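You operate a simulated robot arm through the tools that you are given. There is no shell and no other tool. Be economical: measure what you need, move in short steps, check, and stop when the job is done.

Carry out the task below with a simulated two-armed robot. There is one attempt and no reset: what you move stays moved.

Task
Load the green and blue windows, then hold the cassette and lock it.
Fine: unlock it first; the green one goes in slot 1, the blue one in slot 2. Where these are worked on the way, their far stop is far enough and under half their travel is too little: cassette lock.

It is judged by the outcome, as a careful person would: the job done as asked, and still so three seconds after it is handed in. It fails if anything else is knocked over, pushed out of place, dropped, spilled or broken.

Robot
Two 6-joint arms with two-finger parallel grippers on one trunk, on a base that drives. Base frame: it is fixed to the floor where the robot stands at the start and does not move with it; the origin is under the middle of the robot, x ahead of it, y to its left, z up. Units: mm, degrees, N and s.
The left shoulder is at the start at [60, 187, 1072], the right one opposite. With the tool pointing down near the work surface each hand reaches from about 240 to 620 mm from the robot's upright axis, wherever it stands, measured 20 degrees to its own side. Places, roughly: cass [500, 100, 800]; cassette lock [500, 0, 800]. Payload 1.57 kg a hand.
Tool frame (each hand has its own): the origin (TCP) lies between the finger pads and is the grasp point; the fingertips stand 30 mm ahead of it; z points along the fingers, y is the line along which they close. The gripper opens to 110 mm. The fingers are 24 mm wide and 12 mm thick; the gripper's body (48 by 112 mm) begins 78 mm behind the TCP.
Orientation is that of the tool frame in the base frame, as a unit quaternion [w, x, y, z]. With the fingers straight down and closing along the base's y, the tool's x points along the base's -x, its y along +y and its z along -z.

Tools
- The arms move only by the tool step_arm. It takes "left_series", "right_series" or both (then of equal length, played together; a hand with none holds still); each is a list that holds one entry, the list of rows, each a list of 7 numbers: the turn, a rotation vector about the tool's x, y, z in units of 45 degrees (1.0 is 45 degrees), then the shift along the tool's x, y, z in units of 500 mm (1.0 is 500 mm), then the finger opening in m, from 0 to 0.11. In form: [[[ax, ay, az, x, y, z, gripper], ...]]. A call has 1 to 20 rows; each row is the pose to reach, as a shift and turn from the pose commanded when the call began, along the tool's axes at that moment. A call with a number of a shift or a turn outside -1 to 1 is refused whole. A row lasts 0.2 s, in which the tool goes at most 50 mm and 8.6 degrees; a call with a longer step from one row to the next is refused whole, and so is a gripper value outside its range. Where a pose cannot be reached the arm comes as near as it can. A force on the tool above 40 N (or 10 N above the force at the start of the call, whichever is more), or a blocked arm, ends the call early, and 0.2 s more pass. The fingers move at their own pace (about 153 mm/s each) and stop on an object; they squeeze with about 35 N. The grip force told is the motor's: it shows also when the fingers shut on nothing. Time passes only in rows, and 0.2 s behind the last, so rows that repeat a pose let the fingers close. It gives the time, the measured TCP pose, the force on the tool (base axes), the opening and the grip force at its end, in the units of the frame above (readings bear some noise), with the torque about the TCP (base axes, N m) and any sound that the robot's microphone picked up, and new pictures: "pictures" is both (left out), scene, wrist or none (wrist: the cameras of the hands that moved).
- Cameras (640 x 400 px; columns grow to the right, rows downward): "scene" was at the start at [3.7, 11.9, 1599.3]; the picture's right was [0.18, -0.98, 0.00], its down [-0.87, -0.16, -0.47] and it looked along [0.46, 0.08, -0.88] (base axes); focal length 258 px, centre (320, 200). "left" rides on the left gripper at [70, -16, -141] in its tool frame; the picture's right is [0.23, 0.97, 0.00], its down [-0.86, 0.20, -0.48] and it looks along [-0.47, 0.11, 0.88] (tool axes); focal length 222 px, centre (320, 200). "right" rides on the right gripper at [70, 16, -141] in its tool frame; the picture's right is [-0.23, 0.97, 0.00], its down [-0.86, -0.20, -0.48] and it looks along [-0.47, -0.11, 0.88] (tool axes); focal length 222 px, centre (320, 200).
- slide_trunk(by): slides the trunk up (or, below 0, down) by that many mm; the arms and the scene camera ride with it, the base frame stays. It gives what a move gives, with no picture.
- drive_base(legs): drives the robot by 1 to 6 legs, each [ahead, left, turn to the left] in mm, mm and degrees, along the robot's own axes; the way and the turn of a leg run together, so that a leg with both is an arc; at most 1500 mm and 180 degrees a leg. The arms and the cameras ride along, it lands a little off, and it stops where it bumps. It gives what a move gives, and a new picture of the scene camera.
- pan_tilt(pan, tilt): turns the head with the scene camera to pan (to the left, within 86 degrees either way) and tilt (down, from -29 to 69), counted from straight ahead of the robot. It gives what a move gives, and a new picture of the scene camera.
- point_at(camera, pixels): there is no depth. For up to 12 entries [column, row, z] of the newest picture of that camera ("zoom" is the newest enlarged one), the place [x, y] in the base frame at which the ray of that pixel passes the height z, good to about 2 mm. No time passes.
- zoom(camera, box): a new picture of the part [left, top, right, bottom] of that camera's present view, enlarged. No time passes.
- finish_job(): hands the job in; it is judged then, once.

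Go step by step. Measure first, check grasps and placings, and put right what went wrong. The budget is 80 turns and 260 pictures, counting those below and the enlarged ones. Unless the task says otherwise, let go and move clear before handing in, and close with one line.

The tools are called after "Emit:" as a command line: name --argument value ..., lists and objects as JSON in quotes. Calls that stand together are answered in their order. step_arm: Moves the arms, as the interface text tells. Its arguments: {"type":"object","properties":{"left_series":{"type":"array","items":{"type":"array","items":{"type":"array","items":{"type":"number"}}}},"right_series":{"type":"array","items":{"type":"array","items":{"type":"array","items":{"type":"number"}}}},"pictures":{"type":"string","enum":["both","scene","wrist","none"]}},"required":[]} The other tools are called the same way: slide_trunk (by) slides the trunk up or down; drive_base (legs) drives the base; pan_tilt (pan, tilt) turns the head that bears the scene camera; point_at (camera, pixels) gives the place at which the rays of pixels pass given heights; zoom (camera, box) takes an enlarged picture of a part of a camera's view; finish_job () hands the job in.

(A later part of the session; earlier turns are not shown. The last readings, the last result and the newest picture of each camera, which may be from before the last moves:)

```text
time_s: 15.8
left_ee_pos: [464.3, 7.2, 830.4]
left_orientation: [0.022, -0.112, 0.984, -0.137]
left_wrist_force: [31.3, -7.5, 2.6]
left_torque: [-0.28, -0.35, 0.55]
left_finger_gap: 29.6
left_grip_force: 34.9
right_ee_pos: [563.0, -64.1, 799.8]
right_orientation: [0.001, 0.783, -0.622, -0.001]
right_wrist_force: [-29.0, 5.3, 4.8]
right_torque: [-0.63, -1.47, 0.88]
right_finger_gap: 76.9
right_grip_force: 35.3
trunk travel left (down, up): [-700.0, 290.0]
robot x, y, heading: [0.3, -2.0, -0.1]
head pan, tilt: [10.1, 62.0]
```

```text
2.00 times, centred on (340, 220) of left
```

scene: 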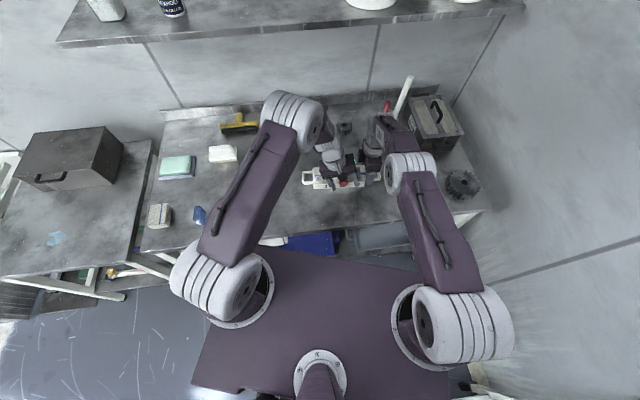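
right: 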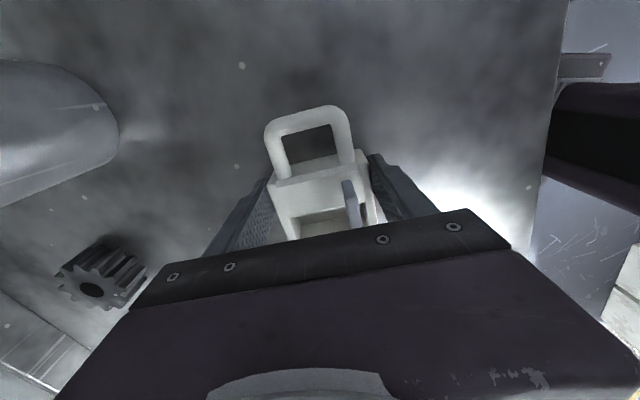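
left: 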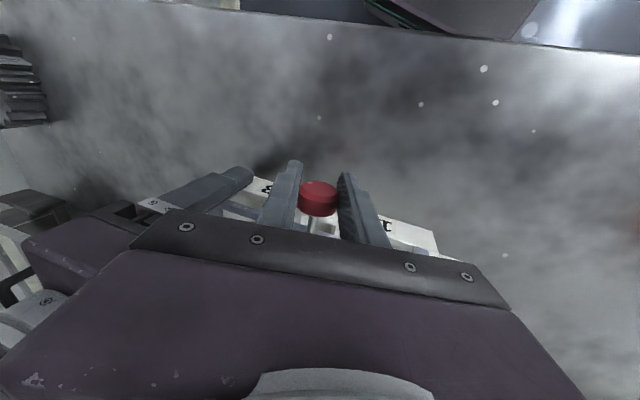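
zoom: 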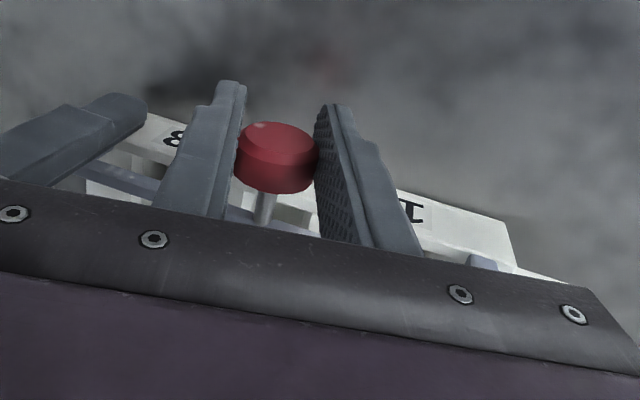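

Resistance rose to 31 N after about 26 mm. Checking the scene to see whether the bail reached its stop or the cassette turned.

Emit:
zoom --camera "scene" --box '[290, 130, 410, 205]'

Emit:
zoom --camera "right" --box '[240, 90, 420, 250]'

```text
5.33 times, centred on (350, 168) of scene
```

zoom: 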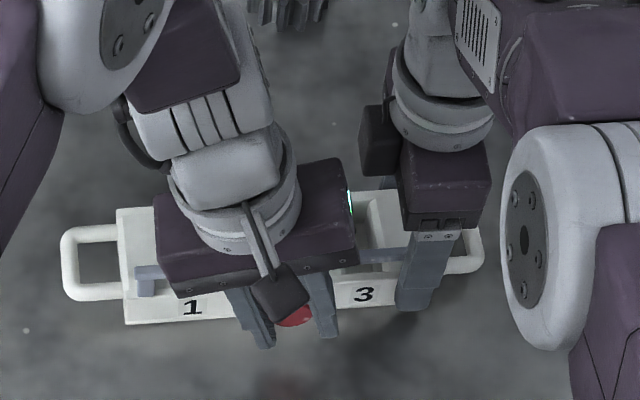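

```text
2.50 times, centred on (330, 170) of right
```

zoom: 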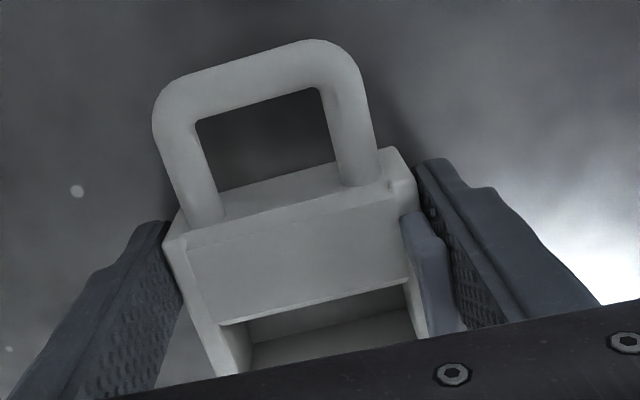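

The right view shows the bar's end now against the front finger of my right hand (bar at (440,260)), so my own grip blocks the rest of the travel. I'll ease the pull, re-grip with the right hand on the handle's two side rods further out, clear of the bar.

Emit:
step_arm --left_series '[[[0, 0, 0, -0.008, 0, 0, 0.02], [0, 0, 0, -0.012, 0, 0, 0.02]]]' --pictures "none"

Emit:
step_arm --right_series '[[[0, 0, 0, 0, 0, 0, 0.11], [0, 0, 0, 0, 0, 0, 0.11], [0, 0, 0, 0.028, 0, 0, 0.11], [0, 0, 0, 0.056, 0, 0, 0.11], [0, 0, 0, 0.056, 0, 0, 0.11]]]' --pictures "wrist"

Emit:
zoom --camera "right" --box '[220, 130, 420, 255]'

```text
time_s: 16.4
left_ee_pos: [466.5, 10.8, 828.8]
left_orientation: [0.016, -0.111, 0.984, -0.136]
left_wrist_force: [11.5, -10.7, 19.7]
left_torque: [-0.41, -0.62, 0.15]
left_finger_gap: 29.8
left_grip_force: 34.9
right_ee_pos: [564.8, -66.2, 801.4]
right_orientation: [0.0, 0.783, -0.622, 0.0]
right_wrist_force: [-14.7, 10.7, -15.4]
right_torque: [-0.03, -0.78, 0.29]
right_finger_gap: 76.3
right_grip_force: 34.7
trunk travel left (down, up): [-700.0, 290.0]
robot x, y, heading: [1.6, 1.5, -0.1]
head pan, tilt: [10.1, 62.0]
```

```text
time_s: 17.6
left_ee_pos: [464.8, 11.5, 827.9]
left_orientation: [0.015, -0.111, 0.984, -0.137]
left_wrist_force: [-5.1, -1.4, 7.6]
left_torque: [-0.31, 0.09, -0.1]
left_finger_gap: 29.7
left_grip_force: 35.0
right_ee_pos: [570.9, -91.9, 800.9]
right_orientation: [0.0, 0.783, -0.622, 0.0]
right_wrist_force: [-0.5, -0.3, 0.4]
right_torque: [0.03, -0.01, 0.01]
right_finger_gap: 109.9
right_grip_force: 0.1
trunk travel left (down, up): [-700.0, 290.0]
robot x, y, heading: [-2.3, -0.1, 0.2]
head pan, tilt: [10.1, 62.0]
```

right: 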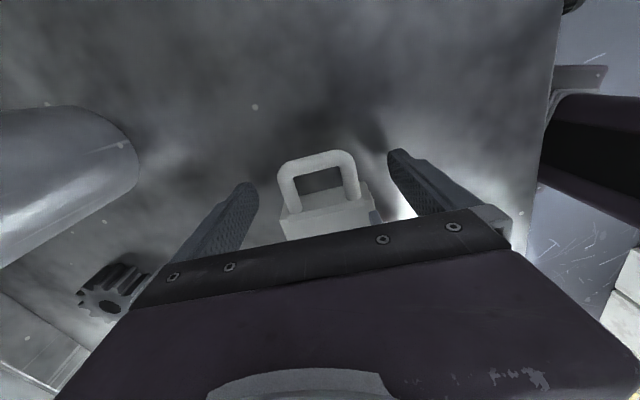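

```text
3.20 times, centred on (320, 192) of right
```

zoom: 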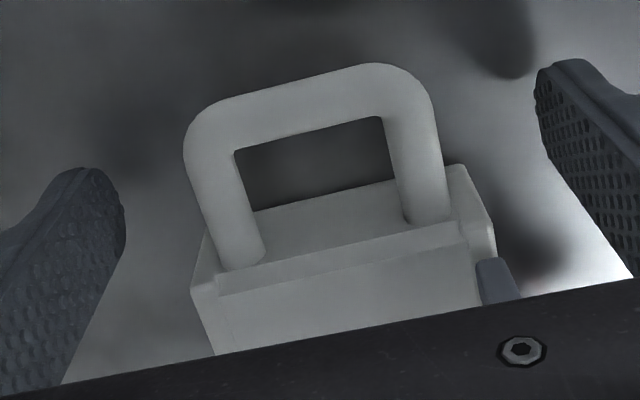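

The handle lies centred between the fingers. Moving out 6 mm more, down 5 mm, and closing on its side rods.

Emit:
step_arm --right_series '[[[0, 0, 0, 0.012, 0, 0.01, 0.11], [0, 0, 0, 0.012, 0, 0.01, 0.07], [0, 0, 0, 0.012, 0, 0.01, 0.05], [0, 0, 0, 0.012, 0, 0.01, 0.04], [0, 0, 0, 0.012, 0, 0.01, 0.04]]]' --pictures "wrist"

Emit:
zoom --camera "right" --box '[220, 130, 420, 255]'

```text
time_s: 18.8
left_ee_pos: [465.4, 11.6, 827.6]
left_orientation: [0.016, -0.112, 0.984, -0.136]
left_wrist_force: [-4.7, 3.7, 3.4]
left_torque: [-0.29, 0.4, -0.03]
left_finger_gap: 29.6
left_grip_force: 35.0
right_ee_pos: [573.8, -98.0, 797.3]
right_orientation: [-0.001, 0.783, -0.622, 0.001]
right_wrist_force: [5.4, -2.4, 1.1]
right_torque: [0.09, -0.35, -0.03]
right_finger_gap: 51.3
right_grip_force: 34.9
trunk travel left (down, up): [-700.0, 290.0]
robot x, y, heading: [-1.5, -1.2, 0.0]
head pan, tilt: [10.1, 62.0]
```

right: 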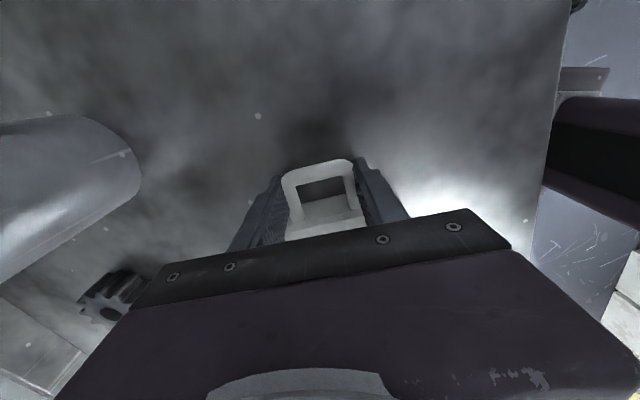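

```text
3.20 times, centred on (320, 192) of right
```

zoom: 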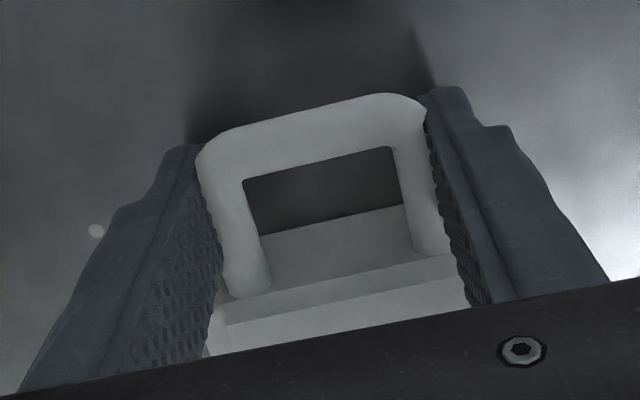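

Handle held (51.3 mm). Continuing the knob pull in small steps.

Emit:
step_arm --left_series '[[[0, 0, 0, 0.008, 0, 0, 0.02], [0, 0, 0, 0.016, 0, 0, 0.02], [0, 0, 0, 0.024, 0, 0, 0.02], [0, 0, 0, 0.032, 0, 0, 0.02], [0, 0, 0, 0.04, 0, 0, 0.02]]]' --pictures "wrist"

Emit:
zoom --camera "left" --box '[180, 120, 500, 320]'

Emit:
zoom --camera "scene" --box '[290, 130, 410, 205]'

```text
time_s: 20.0
left_ee_pos: [449.7, 5.2, 828.6]
left_orientation: [0.018, -0.111, 0.984, -0.136]
left_wrist_force: [25.5, -20.4, -6.6]
left_torque: [-0.43, -0.16, 0.45]
left_finger_gap: 30.5
left_grip_force: 35.1
right_ee_pos: [571.3, -95.7, 796.1]
right_orientation: [0.001, 0.782, -0.623, -0.003]
right_wrist_force: [-24.0, 21.9, 11.4]
right_torque: [-0.09, 0.26, -0.49]
right_finger_gap: 51.5
right_grip_force: 34.9
trunk travel left (down, up): [-700.0, 290.0]
robot x, y, heading: [1.6, -5.4, -0.1]
head pan, tilt: [10.1, 62.0]
```

left: 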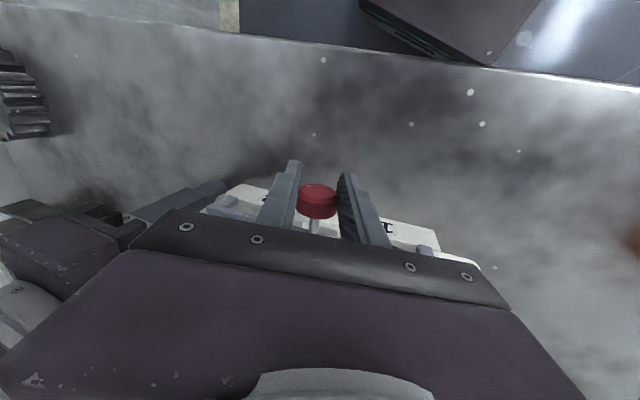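

```text
2.00 times, centred on (340, 220) of left
```

zoom: 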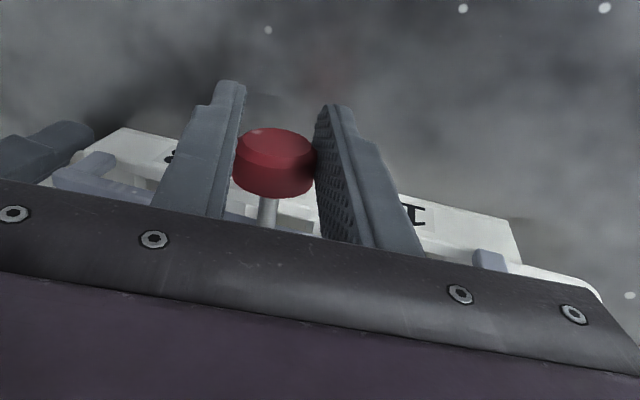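

```text
5.33 times, centred on (350, 168) of scene
```

zoom: 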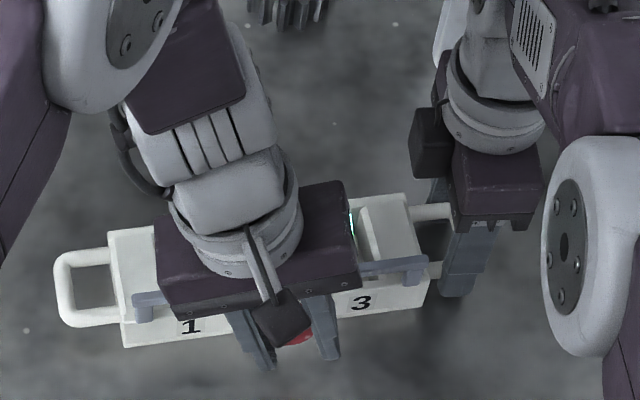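

The bail no longer moves relative to the body (post at (145,305) keeps its distance to the front edge) — it's at its stop and only the cassette was turning. Releasing the knob and rising to inspect.

Emit:
step_arm --left_series '[[[0, 0, 0, -0.008, 0, 0, 0.02], [0, 0, 0, -0.012, 0, 0, 0.05], [0, 0, 0, -0.012, 0, 0, 0.07], [0, 0, 0, -0.012, 0, -0.08, 0.07], [0, 0, 0, -0.012, 0, -0.16, 0.07], [0, 0, 0, -0.012, 0.05, -0.24, 0.07], [-0.175, 0, 0, -0.012, 0.13, -0.24, 0.09], [-0.35, 0, 0, -0.012, 0.21, -0.24, 0.11]]]' --pictures "both"

Emit:
zoom --camera "scene" --box '[290, 130, 410, 205]'

Emit:
zoom --camera "left" --box '[0, 60, 320, 260]'

```text
time_s: 21.8
left_ee_pos: [423.1, 138.4, 916.9]
left_orientation: [-0.002, -0.113, 0.994, 0.0]
left_wrist_force: [0.1, -0.5, -0.3]
left_torque: [-0.01, -0.01, 0.01]
left_finger_gap: 110.1
left_grip_force: 0.0
right_ee_pos: [574.0, -98.4, 796.4]
right_orientation: [0.0, 0.783, -0.622, 0.0]
right_wrist_force: [-0.7, 0.2, 0.1]
right_torque: [-0.58, -0.22, -0.01]
right_finger_gap: 51.1
right_grip_force: 35.2
trunk travel left (down, up): [-700.0, 290.0]
robot x, y, heading: [3.4, -1.7, -0.1]
head pan, tilt: [10.1, 62.0]
```

scene: 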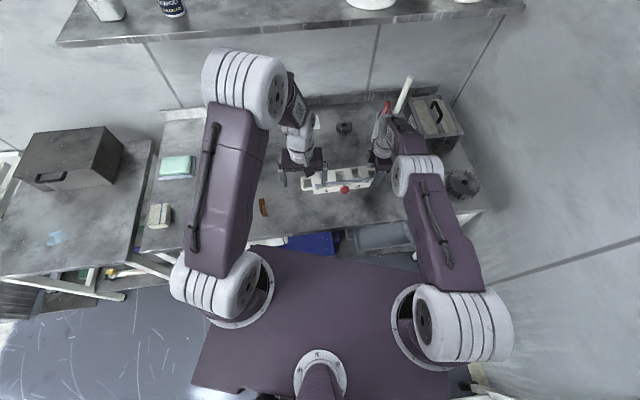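
left: 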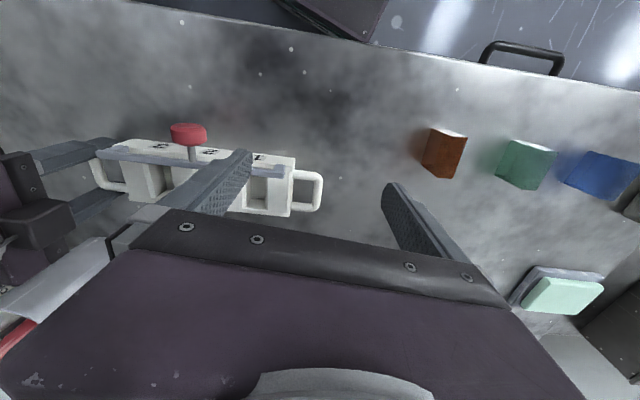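

```text
5.33 times, centred on (350, 168) of scene
```

zoom: 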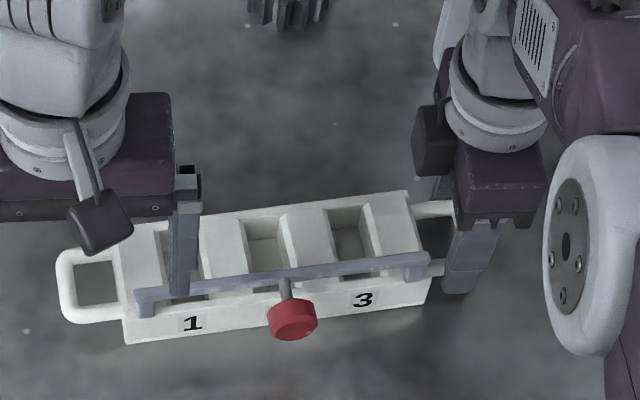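

```text
2.00 times, centred on (160, 160) of left
```

zoom: 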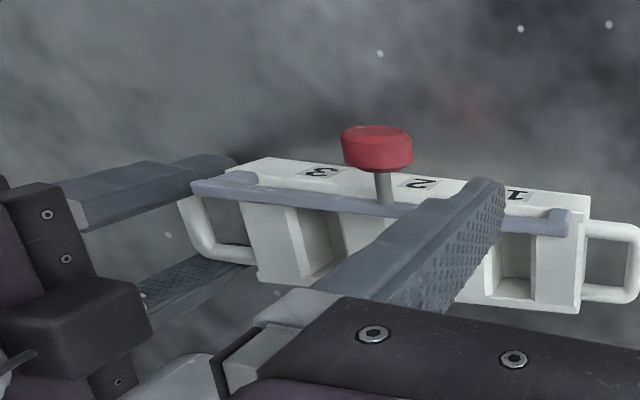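

Bail has moved forward. Measuring its plan position against slot front edges.

Emit:
point_at --camera "scene" --pixels '[[343.4, 181.5, 821], [315.5, 187, 821], [369.5, 179.5, 821], [326, 187, 800], [319.5, 173, 800], [339.5, 172.5, 800], [312.1, 178, 800], [313, 191, 800]]'

Emit:
point_at --camera "left" --pixels '[[192, 162, 821], [284, 171, 821], [102, 150, 821], [250, 208, 800], [264, 211, 800], [161, 199, 800], [290, 216, 800], [297, 160, 800], [117, 141, 800]]'

Emit:
zoom --camera "scene" --box '[308, 165, 348, 195]'

```text
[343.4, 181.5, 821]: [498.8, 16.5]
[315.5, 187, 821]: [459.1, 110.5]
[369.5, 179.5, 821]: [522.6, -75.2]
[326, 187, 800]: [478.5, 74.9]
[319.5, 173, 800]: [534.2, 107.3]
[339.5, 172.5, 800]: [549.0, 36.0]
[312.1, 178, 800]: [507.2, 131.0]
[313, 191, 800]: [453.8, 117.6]
```

```text
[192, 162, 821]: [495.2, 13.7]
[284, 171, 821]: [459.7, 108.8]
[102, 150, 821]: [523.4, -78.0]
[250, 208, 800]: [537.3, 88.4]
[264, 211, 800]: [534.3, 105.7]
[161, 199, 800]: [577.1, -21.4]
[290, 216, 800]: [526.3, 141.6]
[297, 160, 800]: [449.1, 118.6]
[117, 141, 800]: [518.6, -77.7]
```

```text
13.33 times, centred on (328, 180) of scene
```

zoom: 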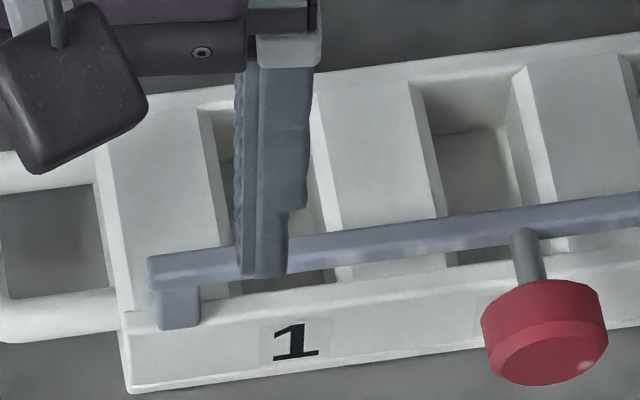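

The bar now lies about 10 mm in front of the slots' front edge — clear. I'll view the slots cleanly from above with the left camera.

Emit:
step_arm --left_series '[[[0, 0, 0, -0.056, -0.017, -0.042, 0.11], [0, 0, 0, -0.112, -0.034, -0.083, 0.11], [0, 0, 0, -0.168, -0.051, -0.125, 0.11], [0, 0, 0, -0.224, -0.068, -0.166, 0.11]]]' --pictures "wrist"

Emit:
zoom --camera "left" --box '[130, 60, 450, 260]'

```text
time_s: 22.8
left_ee_pos: [539.1, 129.3, 996.9]
left_orientation: [-0.001, -0.113, 0.994, 0.001]
left_wrist_force: [-0.2, 0.1, -0.1]
left_torque: [0.01, 0.01, -0.01]
left_finger_gap: 110.0
left_grip_force: 0.1
right_ee_pos: [573.4, -98.2, 795.6]
right_orientation: [0.002, 0.783, -0.622, -0.001]
right_wrist_force: [-0.8, 1.4, 0.5]
right_torque: [0.03, 0.14, 0.07]
right_finger_gap: 50.8
right_grip_force: 34.8
trunk travel left (down, up): [-700.0, 290.0]
robot x, y, heading: [-0.1, -0.3, 0.1]
head pan, tilt: [10.1, 62.0]
```

left: 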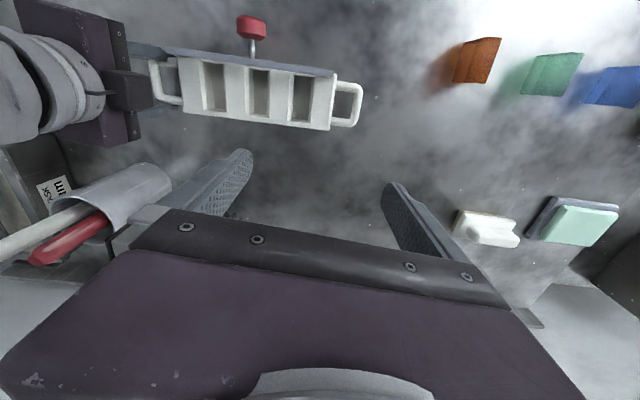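

```text
2.00 times, centred on (290, 160) of left
```

zoom: 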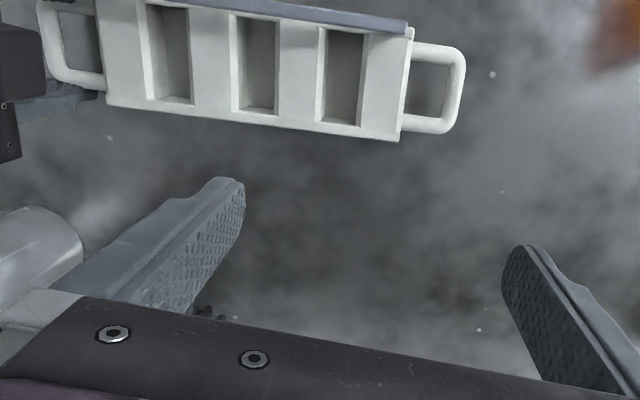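

Emit:
zoom --camera "left" --box '[180, 40, 340, 140]'

Emit:
zoom --camera "left" --box '[440, 20, 640, 130]'

```text
4.00 times, centred on (260, 90) of left
```

zoom: 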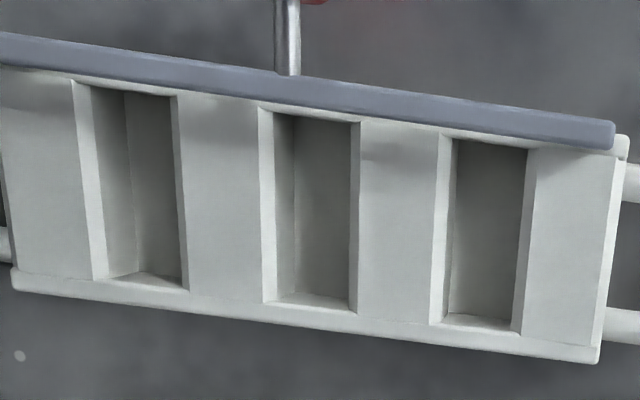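

```text
3.20 times, centred on (540, 75) of left
```

zoom: 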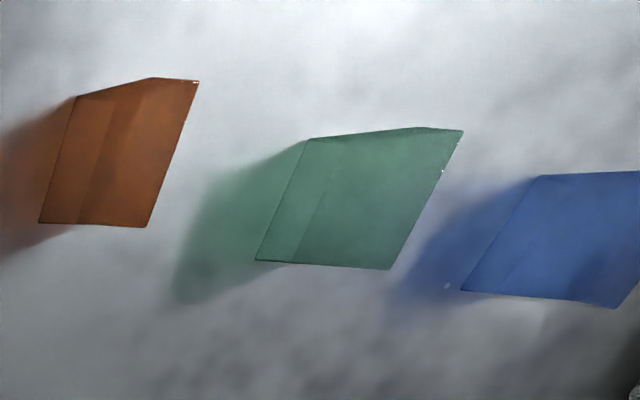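

Slots are clear of the bar. Measuring slots 1 and 2 at the top plane.

Emit:
point_at --camera "left" --pixels '[[300.4, 98.7, 800], [290, 73.75, 800], [313.75, 77, 800], [310, 123.25, 800], [287.75, 120.75, 800], [257.25, 92.6, 800], [245, 66.25, 800], [270, 70.5, 800], [268.25, 118, 800], [245.75, 115.5, 800], [329, 130, 800], [183, 112.5, 800]]'

```text
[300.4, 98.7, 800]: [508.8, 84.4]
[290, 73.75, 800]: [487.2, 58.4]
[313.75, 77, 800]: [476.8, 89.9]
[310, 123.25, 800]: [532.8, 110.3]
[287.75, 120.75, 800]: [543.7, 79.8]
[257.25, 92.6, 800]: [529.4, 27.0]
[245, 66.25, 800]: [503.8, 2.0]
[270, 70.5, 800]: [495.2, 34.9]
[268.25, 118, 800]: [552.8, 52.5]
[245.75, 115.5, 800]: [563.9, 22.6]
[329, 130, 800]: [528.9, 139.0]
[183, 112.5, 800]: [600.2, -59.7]
```

Slot centres: 1 ≈(510,84.6), 2 ≈(529,28), yaw ≈19.5°. Now the left hand goes above the green window near (330,382).

Emit:
step_arm --left_series '[[[0, 0, -0.025, 0.036, 0.073, 0.024, 0.06], [0, 0, -0.05, 0.073, 0.147, 0.048, 0.06], [0, 0, -0.075, 0.109, 0.22, 0.072, 0.06], [0, 0, -0.1, 0.146, 0.293, 0.097, 0.06], [0, 0, -0.125, 0.182, 0.366, 0.121, 0.06], [0, 0, -0.15, 0.218, 0.44, 0.145, 0.06], [0, 0, -0.175, 0.255, 0.513, 0.17, 0.06], [0, 0, -0.2, 0.291, 0.586, 0.194, 0.06]]]' --pictures "wrist"

Emit:
zoom --camera "left" --box '[240, 130, 400, 230]'

```text
time_s: 24.6
left_ee_pos: [330.5, 384.0, 899.2]
left_orientation: [0.0, -0.19, 0.982, 0.0]
left_wrist_force: [0.6, 0.0, 0.1]
left_torque: [-0.01, -0.04, -0.04]
left_finger_gap: 59.9
left_grip_force: 0.0
right_ee_pos: [573.1, -97.0, 796.0]
right_orientation: [0.0, 0.782, -0.623, 0.0]
right_wrist_force: [0.4, 0.2, -0.2]
right_torque: [-0.2, 0.0, -0.06]
right_finger_gap: 51.1
right_grip_force: 35.4
trunk travel left (down, up): [-700.0, 290.0]
robot x, y, heading: [-1.9, 0.2, -0.2]
head pan, tilt: [10.1, 62.0]
```

left: 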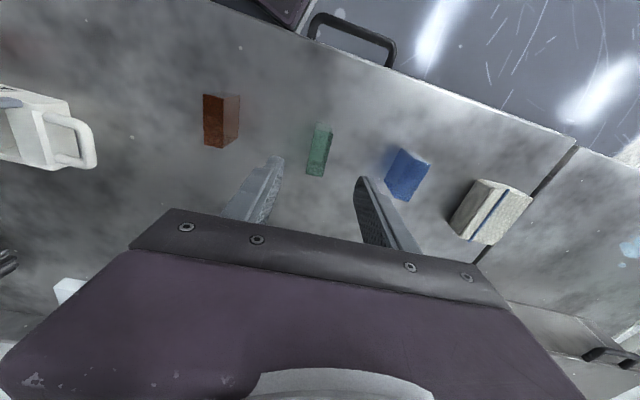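

```text
4.00 times, centred on (320, 180) of left
```

zoom: 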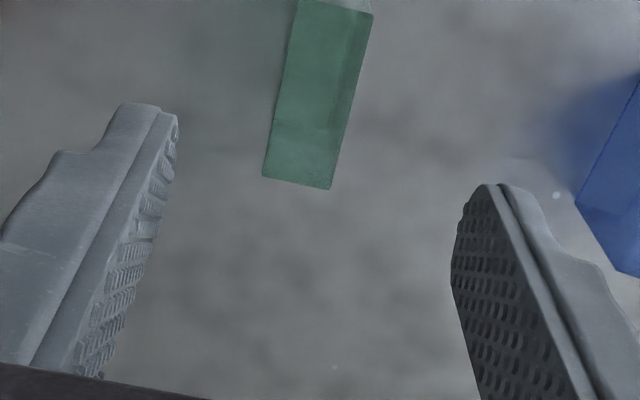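

Emit:
zoom --camera "left" --box '[280, 110, 360, 190]'

```text
5.00 times, centred on (320, 150) of left
```

zoom: 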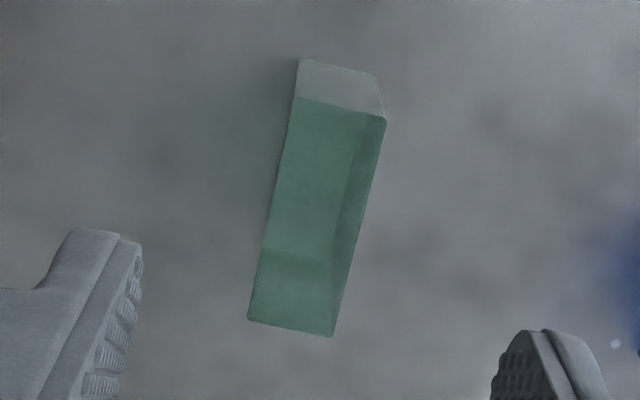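

Emit:
point_at --camera "zoom" --pixels '[[295, 98, 800], [386, 118, 800], [332, 336, 800], [248, 320, 800], [300, 58, 760], [374, 75, 760], [295, 98, 790], [386, 118, 790], [332, 336, 790], [248, 320, 790]]'

```text
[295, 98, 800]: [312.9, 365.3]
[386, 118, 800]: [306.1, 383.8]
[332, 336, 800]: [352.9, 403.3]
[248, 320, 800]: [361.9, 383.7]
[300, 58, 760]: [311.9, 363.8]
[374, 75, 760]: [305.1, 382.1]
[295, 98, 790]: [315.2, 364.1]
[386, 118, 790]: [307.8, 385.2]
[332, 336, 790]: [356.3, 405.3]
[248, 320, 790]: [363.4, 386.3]
```

Green window top is at z 800 (20×51×40 mm), centred (333.5,384), yaw 22° matching the hand. Descending so the tips take its top 14 mm, and closing.

Emit:
step_arm --left_series '[[[0, 0, 0, -0.0056, -0.002, 0.06, 0.05], [0, 0, 0, -0.0056, -0.002, 0.12, 0.05], [0, 0, 0, -0.0056, -0.002, 0.166, 0.05], [0, 0, 0, -0.0056, -0.002, 0.166, 0.03], [0, 0, 0, -0.0056, -0.002, 0.166, 0.01], [0, 0, 0, -0.0056, -0.002, 0.166, 0.01]]]' --pictures "wrist"

Emit:
zoom --camera "left" --box '[240, 120, 400, 220]'

```text
time_s: 26.0
left_ee_pos: [333.8, 384.2, 816.8]
left_orientation: [-0.001, -0.19, 0.982, 0.001]
left_wrist_force: [0.3, -0.5, 0.2]
left_torque: [-0.03, -0.02, -0.01]
left_finger_gap: 19.4
left_grip_force: 32.9
right_ee_pos: [573.5, -97.4, 795.3]
right_orientation: [0.0, 0.783, -0.622, 0.0]
right_wrist_force: [1.2, 1.0, -0.4]
right_torque: [-0.01, 0.12, -0.07]
right_finger_gap: 51.1
right_grip_force: 35.0
trunk travel left (down, up): [-700.0, 290.0]
robot x, y, heading: [0.6, 1.7, -0.1]
head pan, tilt: [10.1, 62.0]
```

left: 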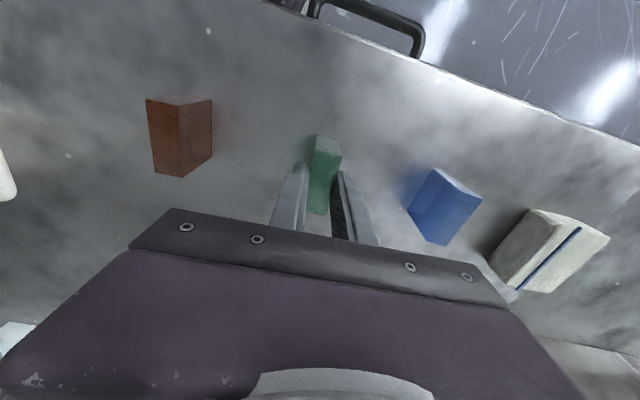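

```text
4.00 times, centred on (320, 170) of left
```

zoom: 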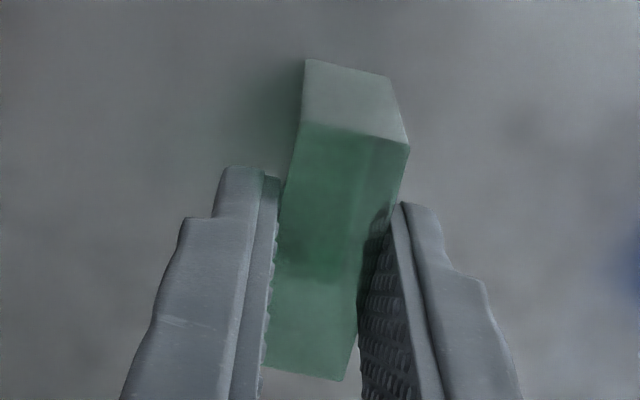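

Gripped (19.4 mm). Checking the window's centre relative to the hand before lifting.

Emit:
point_at --camera "zoom" --pixels '[[303, 122, 800], [409, 148, 800], [343, 380, 800], [264, 365, 800]]'

Emit:
step_arm --left_series '[[[0, 0, 0, 0, 0, -0.05, 0.01], [0, 0, 0, 0, 0, -0.14, 0.01], [0, 0, 0, 0, 0, -0.22, 0.01]]]' --pictures "wrist"

```text
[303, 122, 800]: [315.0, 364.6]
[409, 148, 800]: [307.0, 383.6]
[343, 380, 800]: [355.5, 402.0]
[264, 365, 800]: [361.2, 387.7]
```

```text
time_s: 26.8
left_ee_pos: [334.8, 382.1, 927.3]
left_orientation: [-0.001, -0.191, 0.982, 0.0]
left_wrist_force: [0.4, 0.4, -1.0]
left_torque: [-0.01, -0.03, -0.01]
left_finger_gap: 19.5
left_grip_force: 33.8
right_ee_pos: [572.8, -98.0, 796.3]
right_orientation: [-0.001, 0.783, -0.623, 0.0]
right_wrist_force: [-0.1, -1.3, 0.1]
right_torque: [-0.03, 0.13, 0.13]
right_finger_gap: 50.5
right_grip_force: 35.0
trunk travel left (down, up): [-700.0, 290.0]
robot x, y, heading: [-0.7, -0.4, 0.1]
head pan, tilt: [10.1, 62.0]
```

left: 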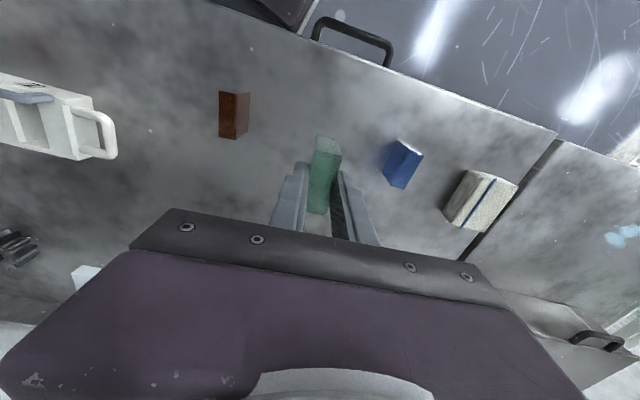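

Window is centred in the hand to ~1 mm. Carrying it above slot 1.

Emit:
step_arm --left_series '[[[0, 0, 0.007, -0.0128, -0.0859, 0, 0.01], [0, 0, 0.014, -0.0256, -0.1718, 0, 0.01], [0, 0, 0.021, -0.0384, -0.2577, 0, 0.01], [0, 0, 0.028, -0.0512, -0.3435, 0.01, 0.01], [0, 0, 0.035, -0.064, -0.4294, 0.02, 0.01], [0, 0, 0.042, -0.0769, -0.5153, 0.03, 0.01], [0, 0, 0.049, -0.0897, -0.6012, 0.04, 0.01], [0, 0, 0.055, -0.1025, -0.687, 0.044, 0.01], [0, 0, 0.055, -0.1025, -0.687, 0.044, 0.01]]]' --pictures "both"

Emit:
zoom --camera "left" --box '[200, 80, 440, 230]'

Emit:
zoom --camera "scene" --box '[290, 130, 410, 205]'

```text
time_s: 28.8
left_ee_pos: [511.7, 82.3, 904.6]
left_orientation: [0.0, -0.169, 0.986, 0.0]
left_wrist_force: [0.2, 0.0, -0.9]
left_torque: [-0.01, 0.02, -0.02]
left_finger_gap: 19.0
left_grip_force: 33.6
right_ee_pos: [573.6, -97.0, 796.6]
right_orientation: [0.001, 0.783, -0.622, -0.001]
right_wrist_force: [0.8, -0.8, 0.5]
right_torque: [-0.07, 0.03, -0.05]
right_finger_gap: 50.5
right_grip_force: 35.2
trunk travel left (down, up): [-700.0, 290.0]
robot x, y, heading: [-0.2, -3.1, -0.0]
head pan, tilt: [10.1, 62.0]
```

scene: 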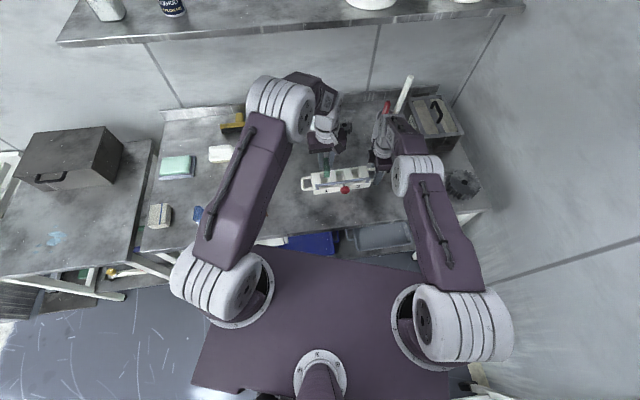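
left: 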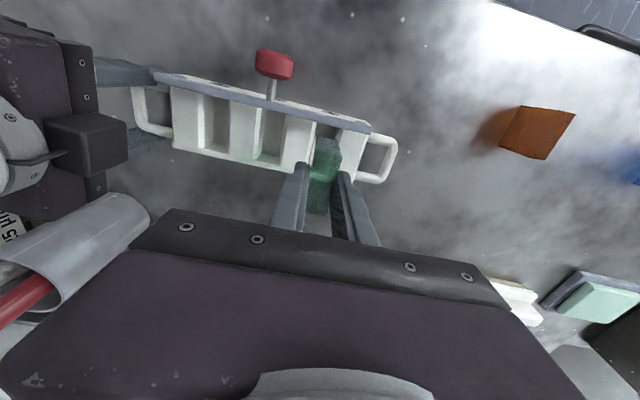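

```text
2.67 times, centred on (320, 155) of left
```

zoom: 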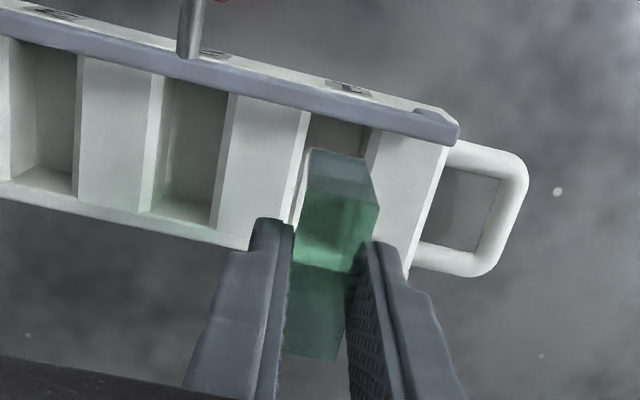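

```text
5.33 times, centred on (350, 168) of scene
```

zoom: 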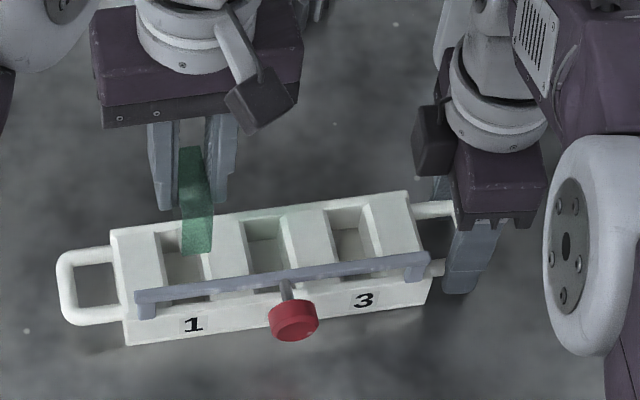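

Window hangs above slot 1. Re-measuring slot corners from this closer view.

Emit:
point_at --camera "left" --pixels '[[315.5, 122, 800], [339.5, 128, 800], [254.4, 159.5, 800], [280.6, 165.5, 800], [258, 108.9, 800], [287, 116.4, 800]]'

Emit:
zoom --camera "left" --box '[230, 95, 370, 182]'

```text
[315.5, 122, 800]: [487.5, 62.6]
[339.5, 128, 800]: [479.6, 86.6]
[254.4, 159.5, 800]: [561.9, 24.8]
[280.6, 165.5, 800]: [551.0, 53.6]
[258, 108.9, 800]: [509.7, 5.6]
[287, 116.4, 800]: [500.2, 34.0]
```

```text
4.57 times, centred on (300, 138) of left
```

zoom: 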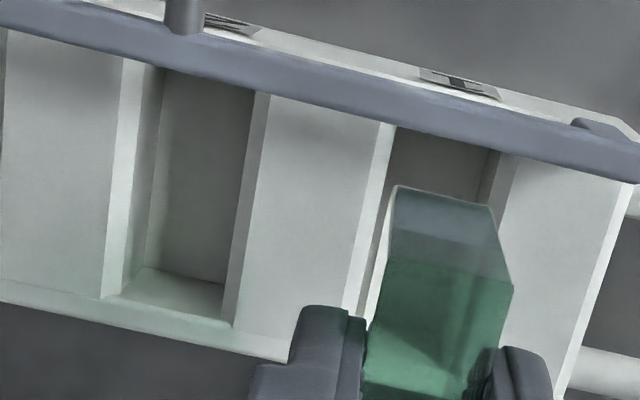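

Emit:
point_at --camera "zoom" --pixels '[[395, 187, 848], [492, 210, 848], [388, 258, 888], [513, 285, 888], [383, 160, 800], [505, 185, 800]]'

```text
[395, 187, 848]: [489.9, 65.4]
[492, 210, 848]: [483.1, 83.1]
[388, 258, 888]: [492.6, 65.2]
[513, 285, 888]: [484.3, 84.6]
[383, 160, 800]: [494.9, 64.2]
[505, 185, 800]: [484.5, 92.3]
```

Slot 1 is about 2.7 mm further along the cassette and 1 mm nearer than the window. Correcting and lowering until the window just enters.

Emit:
step_arm --left_series '[[[0, 0, 0, 0.0024, 0.0054, 0.02, 0.01], [0, 0, 0, 0.0024, 0.0054, 0.05, 0.01], [0, 0, 0, 0.0024, 0.0054, 0.08, 0.01], [0, 0, 0, 0.0024, 0.0054, 0.095, 0.01], [0, 0, 0, 0.0024, 0.0054, 0.108, 0.01]]]' --pictures "wrist"

Emit:
zoom --camera "left" --box '[230, 110, 390, 210]'

Emit:
zoom --camera "scene" --box '[300, 150, 364, 190]'

```text
time_s: 30.0
left_ee_pos: [510.5, 84.9, 851.2]
left_orientation: [0.0, -0.17, 0.985, -0.001]
left_wrist_force: [1.1, -0.3, -1.0]
left_torque: [-0.01, -0.01, -0.01]
left_finger_gap: 19.2
left_grip_force: 33.3
right_ee_pos: [573.8, -98.7, 796.0]
right_orientation: [-0.001, 0.783, -0.622, 0.0]
right_wrist_force: [-0.6, 0.5, -0.2]
right_torque: [0.0, 0.07, -0.1]
right_finger_gap: 50.7
right_grip_force: 35.0
trunk travel left (down, up): [-700.0, 290.0]
robot x, y, heading: [0.6, 1.1, -0.0]
head pan, tilt: [10.1, 62.0]
```

left: 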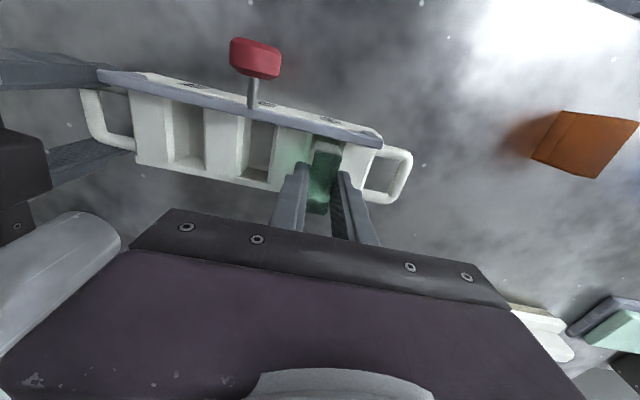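

```text
4.00 times, centred on (310, 160) of left
```

zoom: 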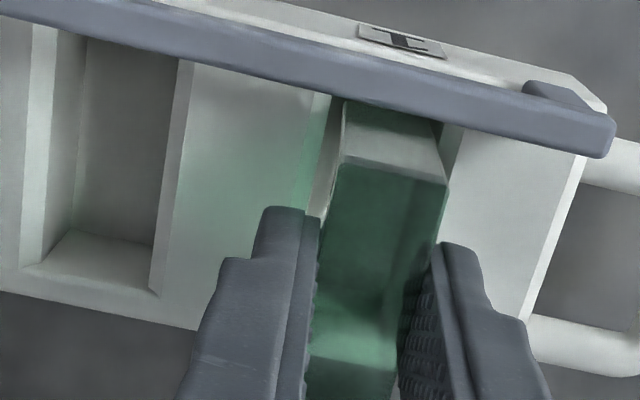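

```text
10.00 times, centred on (332, 170) of scene
```

zoom: 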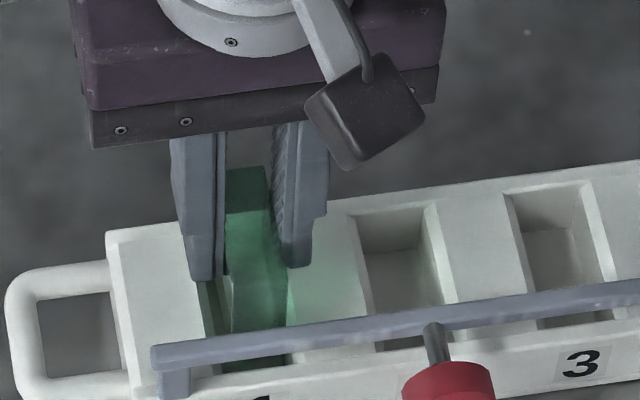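

Aligned and entering. Lowering slowly to put the tips just above the cassette top.

Emit:
step_arm --left_series '[[[0, 0, 0, 0, 0, 0.01, 0.01], [0, 0, 0, 0, 0, 0.02, 0.01], [0, 0, 0, 0, 0, 0.03, 0.01], [0, 0, 0, 0, 0, 0.036, 0.01]]]' --pictures "wrist"

Emit:
zoom --camera "left" --box '[230, 110, 390, 210]'

Emit:
zoom --camera "scene" --box '[300, 150, 364, 190]'

```text
time_s: 31.0
left_ee_pos: [510.2, 85.9, 833.6]
left_orientation: [-0.001, -0.17, 0.986, 0.0]
left_wrist_force: [-0.6, -1.0, -1.0]
left_torque: [0.03, 0.02, -0.01]
left_finger_gap: 19.4
left_grip_force: 33.5
right_ee_pos: [573.8, -98.3, 795.8]
right_orientation: [0.0, 0.783, -0.622, 0.0]
right_wrist_force: [0.2, 1.5, 0.4]
right_torque: [0.02, 0.06, -0.13]
right_finger_gap: 50.6
right_grip_force: 35.1
trunk travel left (down, up): [-700.0, 290.0]
robot x, y, heading: [1.9, 0.1, -0.2]
head pan, tilt: [10.1, 62.0]
```

left: 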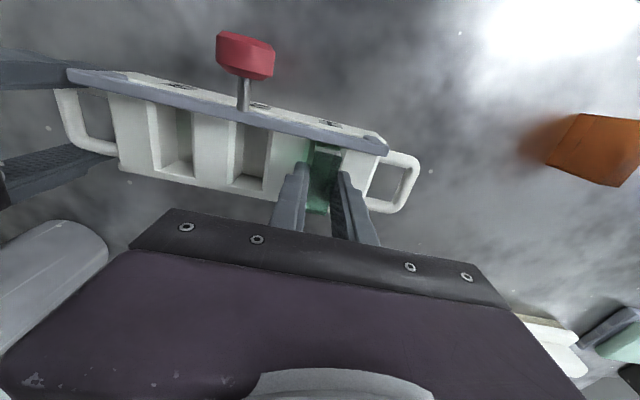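

```text
4.00 times, centred on (310, 160) of left
```

zoom: 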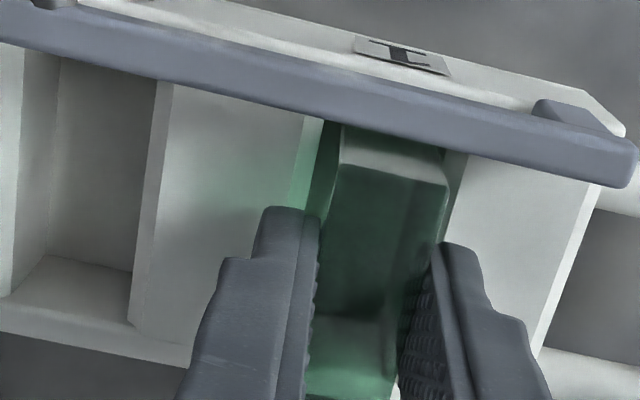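

```text
10.00 times, centred on (332, 170) of scene
```

zoom: 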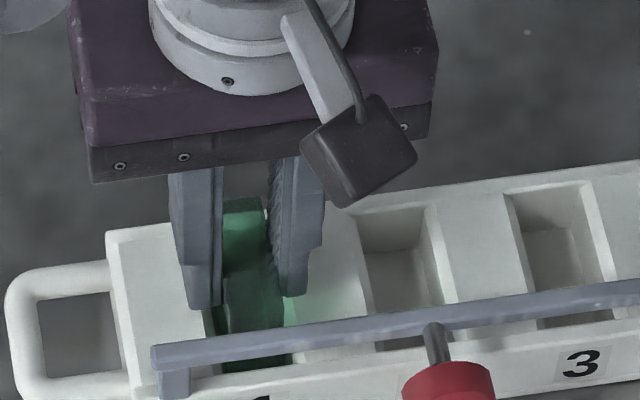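

The window is ~24 mm deep in slot 1 with no contact force. Releasing it there to drop the last few mm, then rising.

Emit:
step_arm --left_series '[[[0, 0, 0, 0, -0.002, 0.003, 0.01], [0, 0, 0, 0, -0.002, 0.003, 0.03], [0, 0, 0, 0, -0.002, 0.003, 0.045], [0, 0, 0, 0, -0.002, 0.003, 0.045], [0, 0, 0, 0, -0.002, -0.05, 0.045], [0, 0, 0, 0, -0.002, -0.13, 0.045], [0, 0, 0, 0, -0.002, -0.2, 0.06], [0, 0, 0, 0, 0.06, -0.22, 0.06], [0, 0, 0, 0, 0.12, -0.22, 0.06]]]' --pictures "both"

Emit:
zoom --camera "scene" --box '[300, 150, 364, 190]'

Emit:
zoom --camera "left" --box '[150, 80, 350, 205]'

```text
time_s: 33.0
left_ee_pos: [488.3, 143.5, 942.4]
left_orientation: [0.0, -0.17, 0.985, 0.0]
left_wrist_force: [0.0, -0.4, -0.5]
left_torque: [0.0, 0.0, -0.02]
left_finger_gap: 60.1
left_grip_force: 0.1
right_ee_pos: [573.9, -98.2, 798.1]
right_orientation: [0.0, 0.782, -0.623, 0.0]
right_wrist_force: [0.5, 0.8, 0.0]
right_torque: [-0.25, 0.02, -0.04]
right_finger_gap: 50.4
right_grip_force: 35.2
trunk travel left (down, up): [-700.0, 290.0]
robot x, y, heading: [3.2, 2.1, -0.1]
head pan, tilt: [10.1, 62.0]
```

scene: 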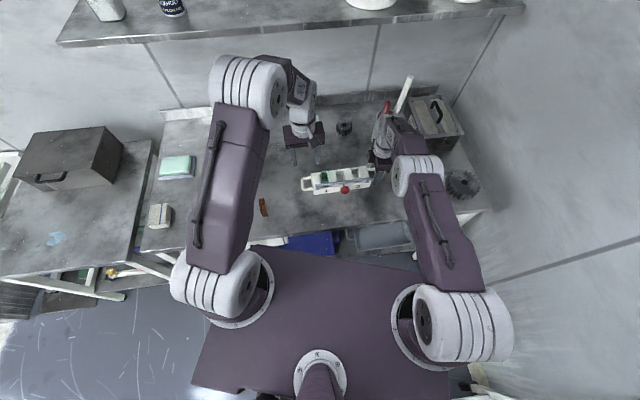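
left: 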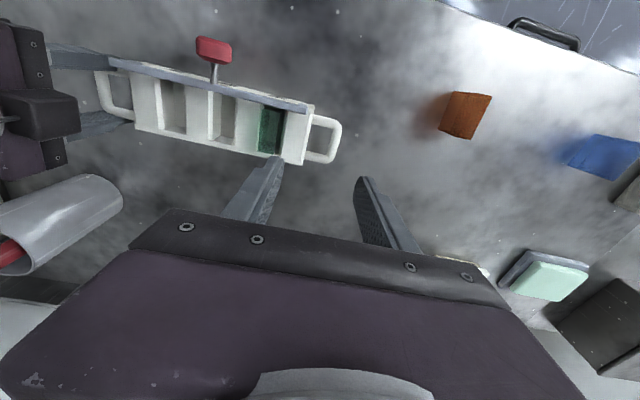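

```text
10.00 times, centred on (332, 170) of scene
```

zoom: 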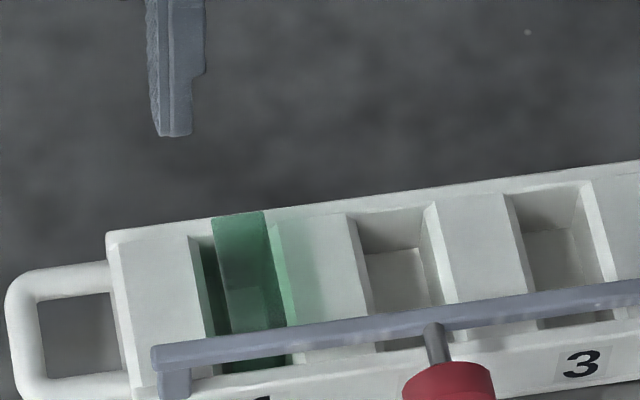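

```text
3.20 times, centred on (250, 142) of left
```

zoom: 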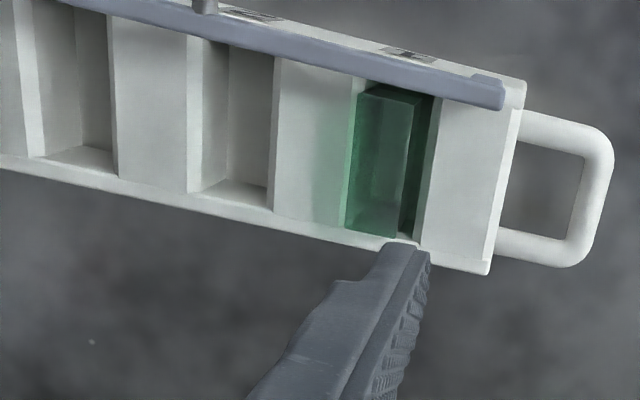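

Green sits in slot 1. Checking its top height by triangulation, then going for the blue one.

Emit:
point_at --camera "left" --pixels '[[258.4, 149.8, 800], [274.4, 153.9, 800], [258.4, 149.8, 815], [274.4, 153.9, 815]]'

Emit:
point_at --camera "scene" --pixels '[[326.5, 171.2, 800], [321.2, 171.8, 800], [326.5, 171.2, 815], [321.2, 171.8, 815]]'

Emit:
step_arm --left_series '[[[0, 0, 0.01, 0.017, 0.09, 0, 0.06], [0, 0, 0.02, 0.033, 0.18, 0, 0.06], [0, 0, 0.03, 0.05, 0.27, 0, 0.06], [0, 0, 0.04, 0.066, 0.36, 0, 0.06], [0, 0, 0.05, 0.083, 0.45, 0.01, 0.06], [0, 0, 0.06, 0.1, 0.54, 0.02, 0.06], [0, 0, 0.07, 0.118, 0.63, 0.04, 0.06], [0, 0, 0.078, 0.133, 0.715, 0.06, 0.06], [0, 0, 0.078, 0.136, 0.782, 0.084, 0.06]]]' --pictures "wrist"

Emit:
zoom --camera "left" --box '[260, 100, 388, 200]'

```text
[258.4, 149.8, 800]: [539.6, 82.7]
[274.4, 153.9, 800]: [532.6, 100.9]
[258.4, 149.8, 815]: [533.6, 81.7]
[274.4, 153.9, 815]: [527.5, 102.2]
```

```text
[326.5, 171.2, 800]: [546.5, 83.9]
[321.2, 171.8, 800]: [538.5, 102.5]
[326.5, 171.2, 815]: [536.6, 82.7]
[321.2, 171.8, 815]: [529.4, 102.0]
```

```text
time_s: 35.0
left_ee_pos: [295.0, 490.0, 901.1]
left_orientation: [0.0, -0.139, 0.99, 0.0]
left_wrist_force: [0.3, 0.3, 0.4]
left_torque: [-0.02, 0.0, -0.02]
left_finger_gap: 59.9
left_grip_force: 0.1
right_ee_pos: [574.0, -97.2, 796.3]
right_orientation: [0.001, 0.783, -0.622, 0.001]
right_wrist_force: [-0.1, 0.3, -0.2]
right_torque: [-0.16, 0.05, -0.1]
right_finger_gap: 51.0
right_grip_force: 35.3
trunk travel left (down, up): [-700.0, 290.0]
robot x, y, heading: [0.2, 3.2, -0.3]
head pan, tilt: [10.1, 62.0]
```

left: 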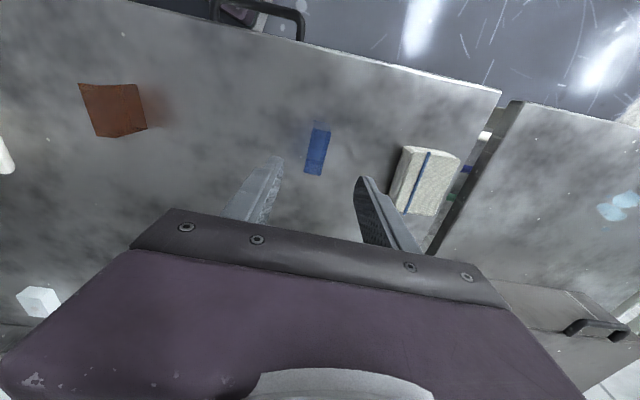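

```text
4.00 times, centred on (324, 150) of left
```

zoom: 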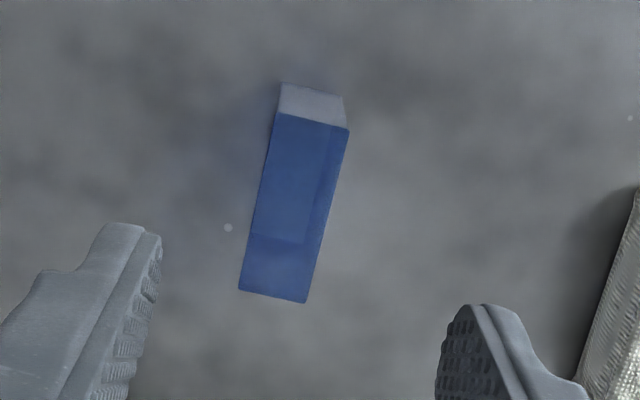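

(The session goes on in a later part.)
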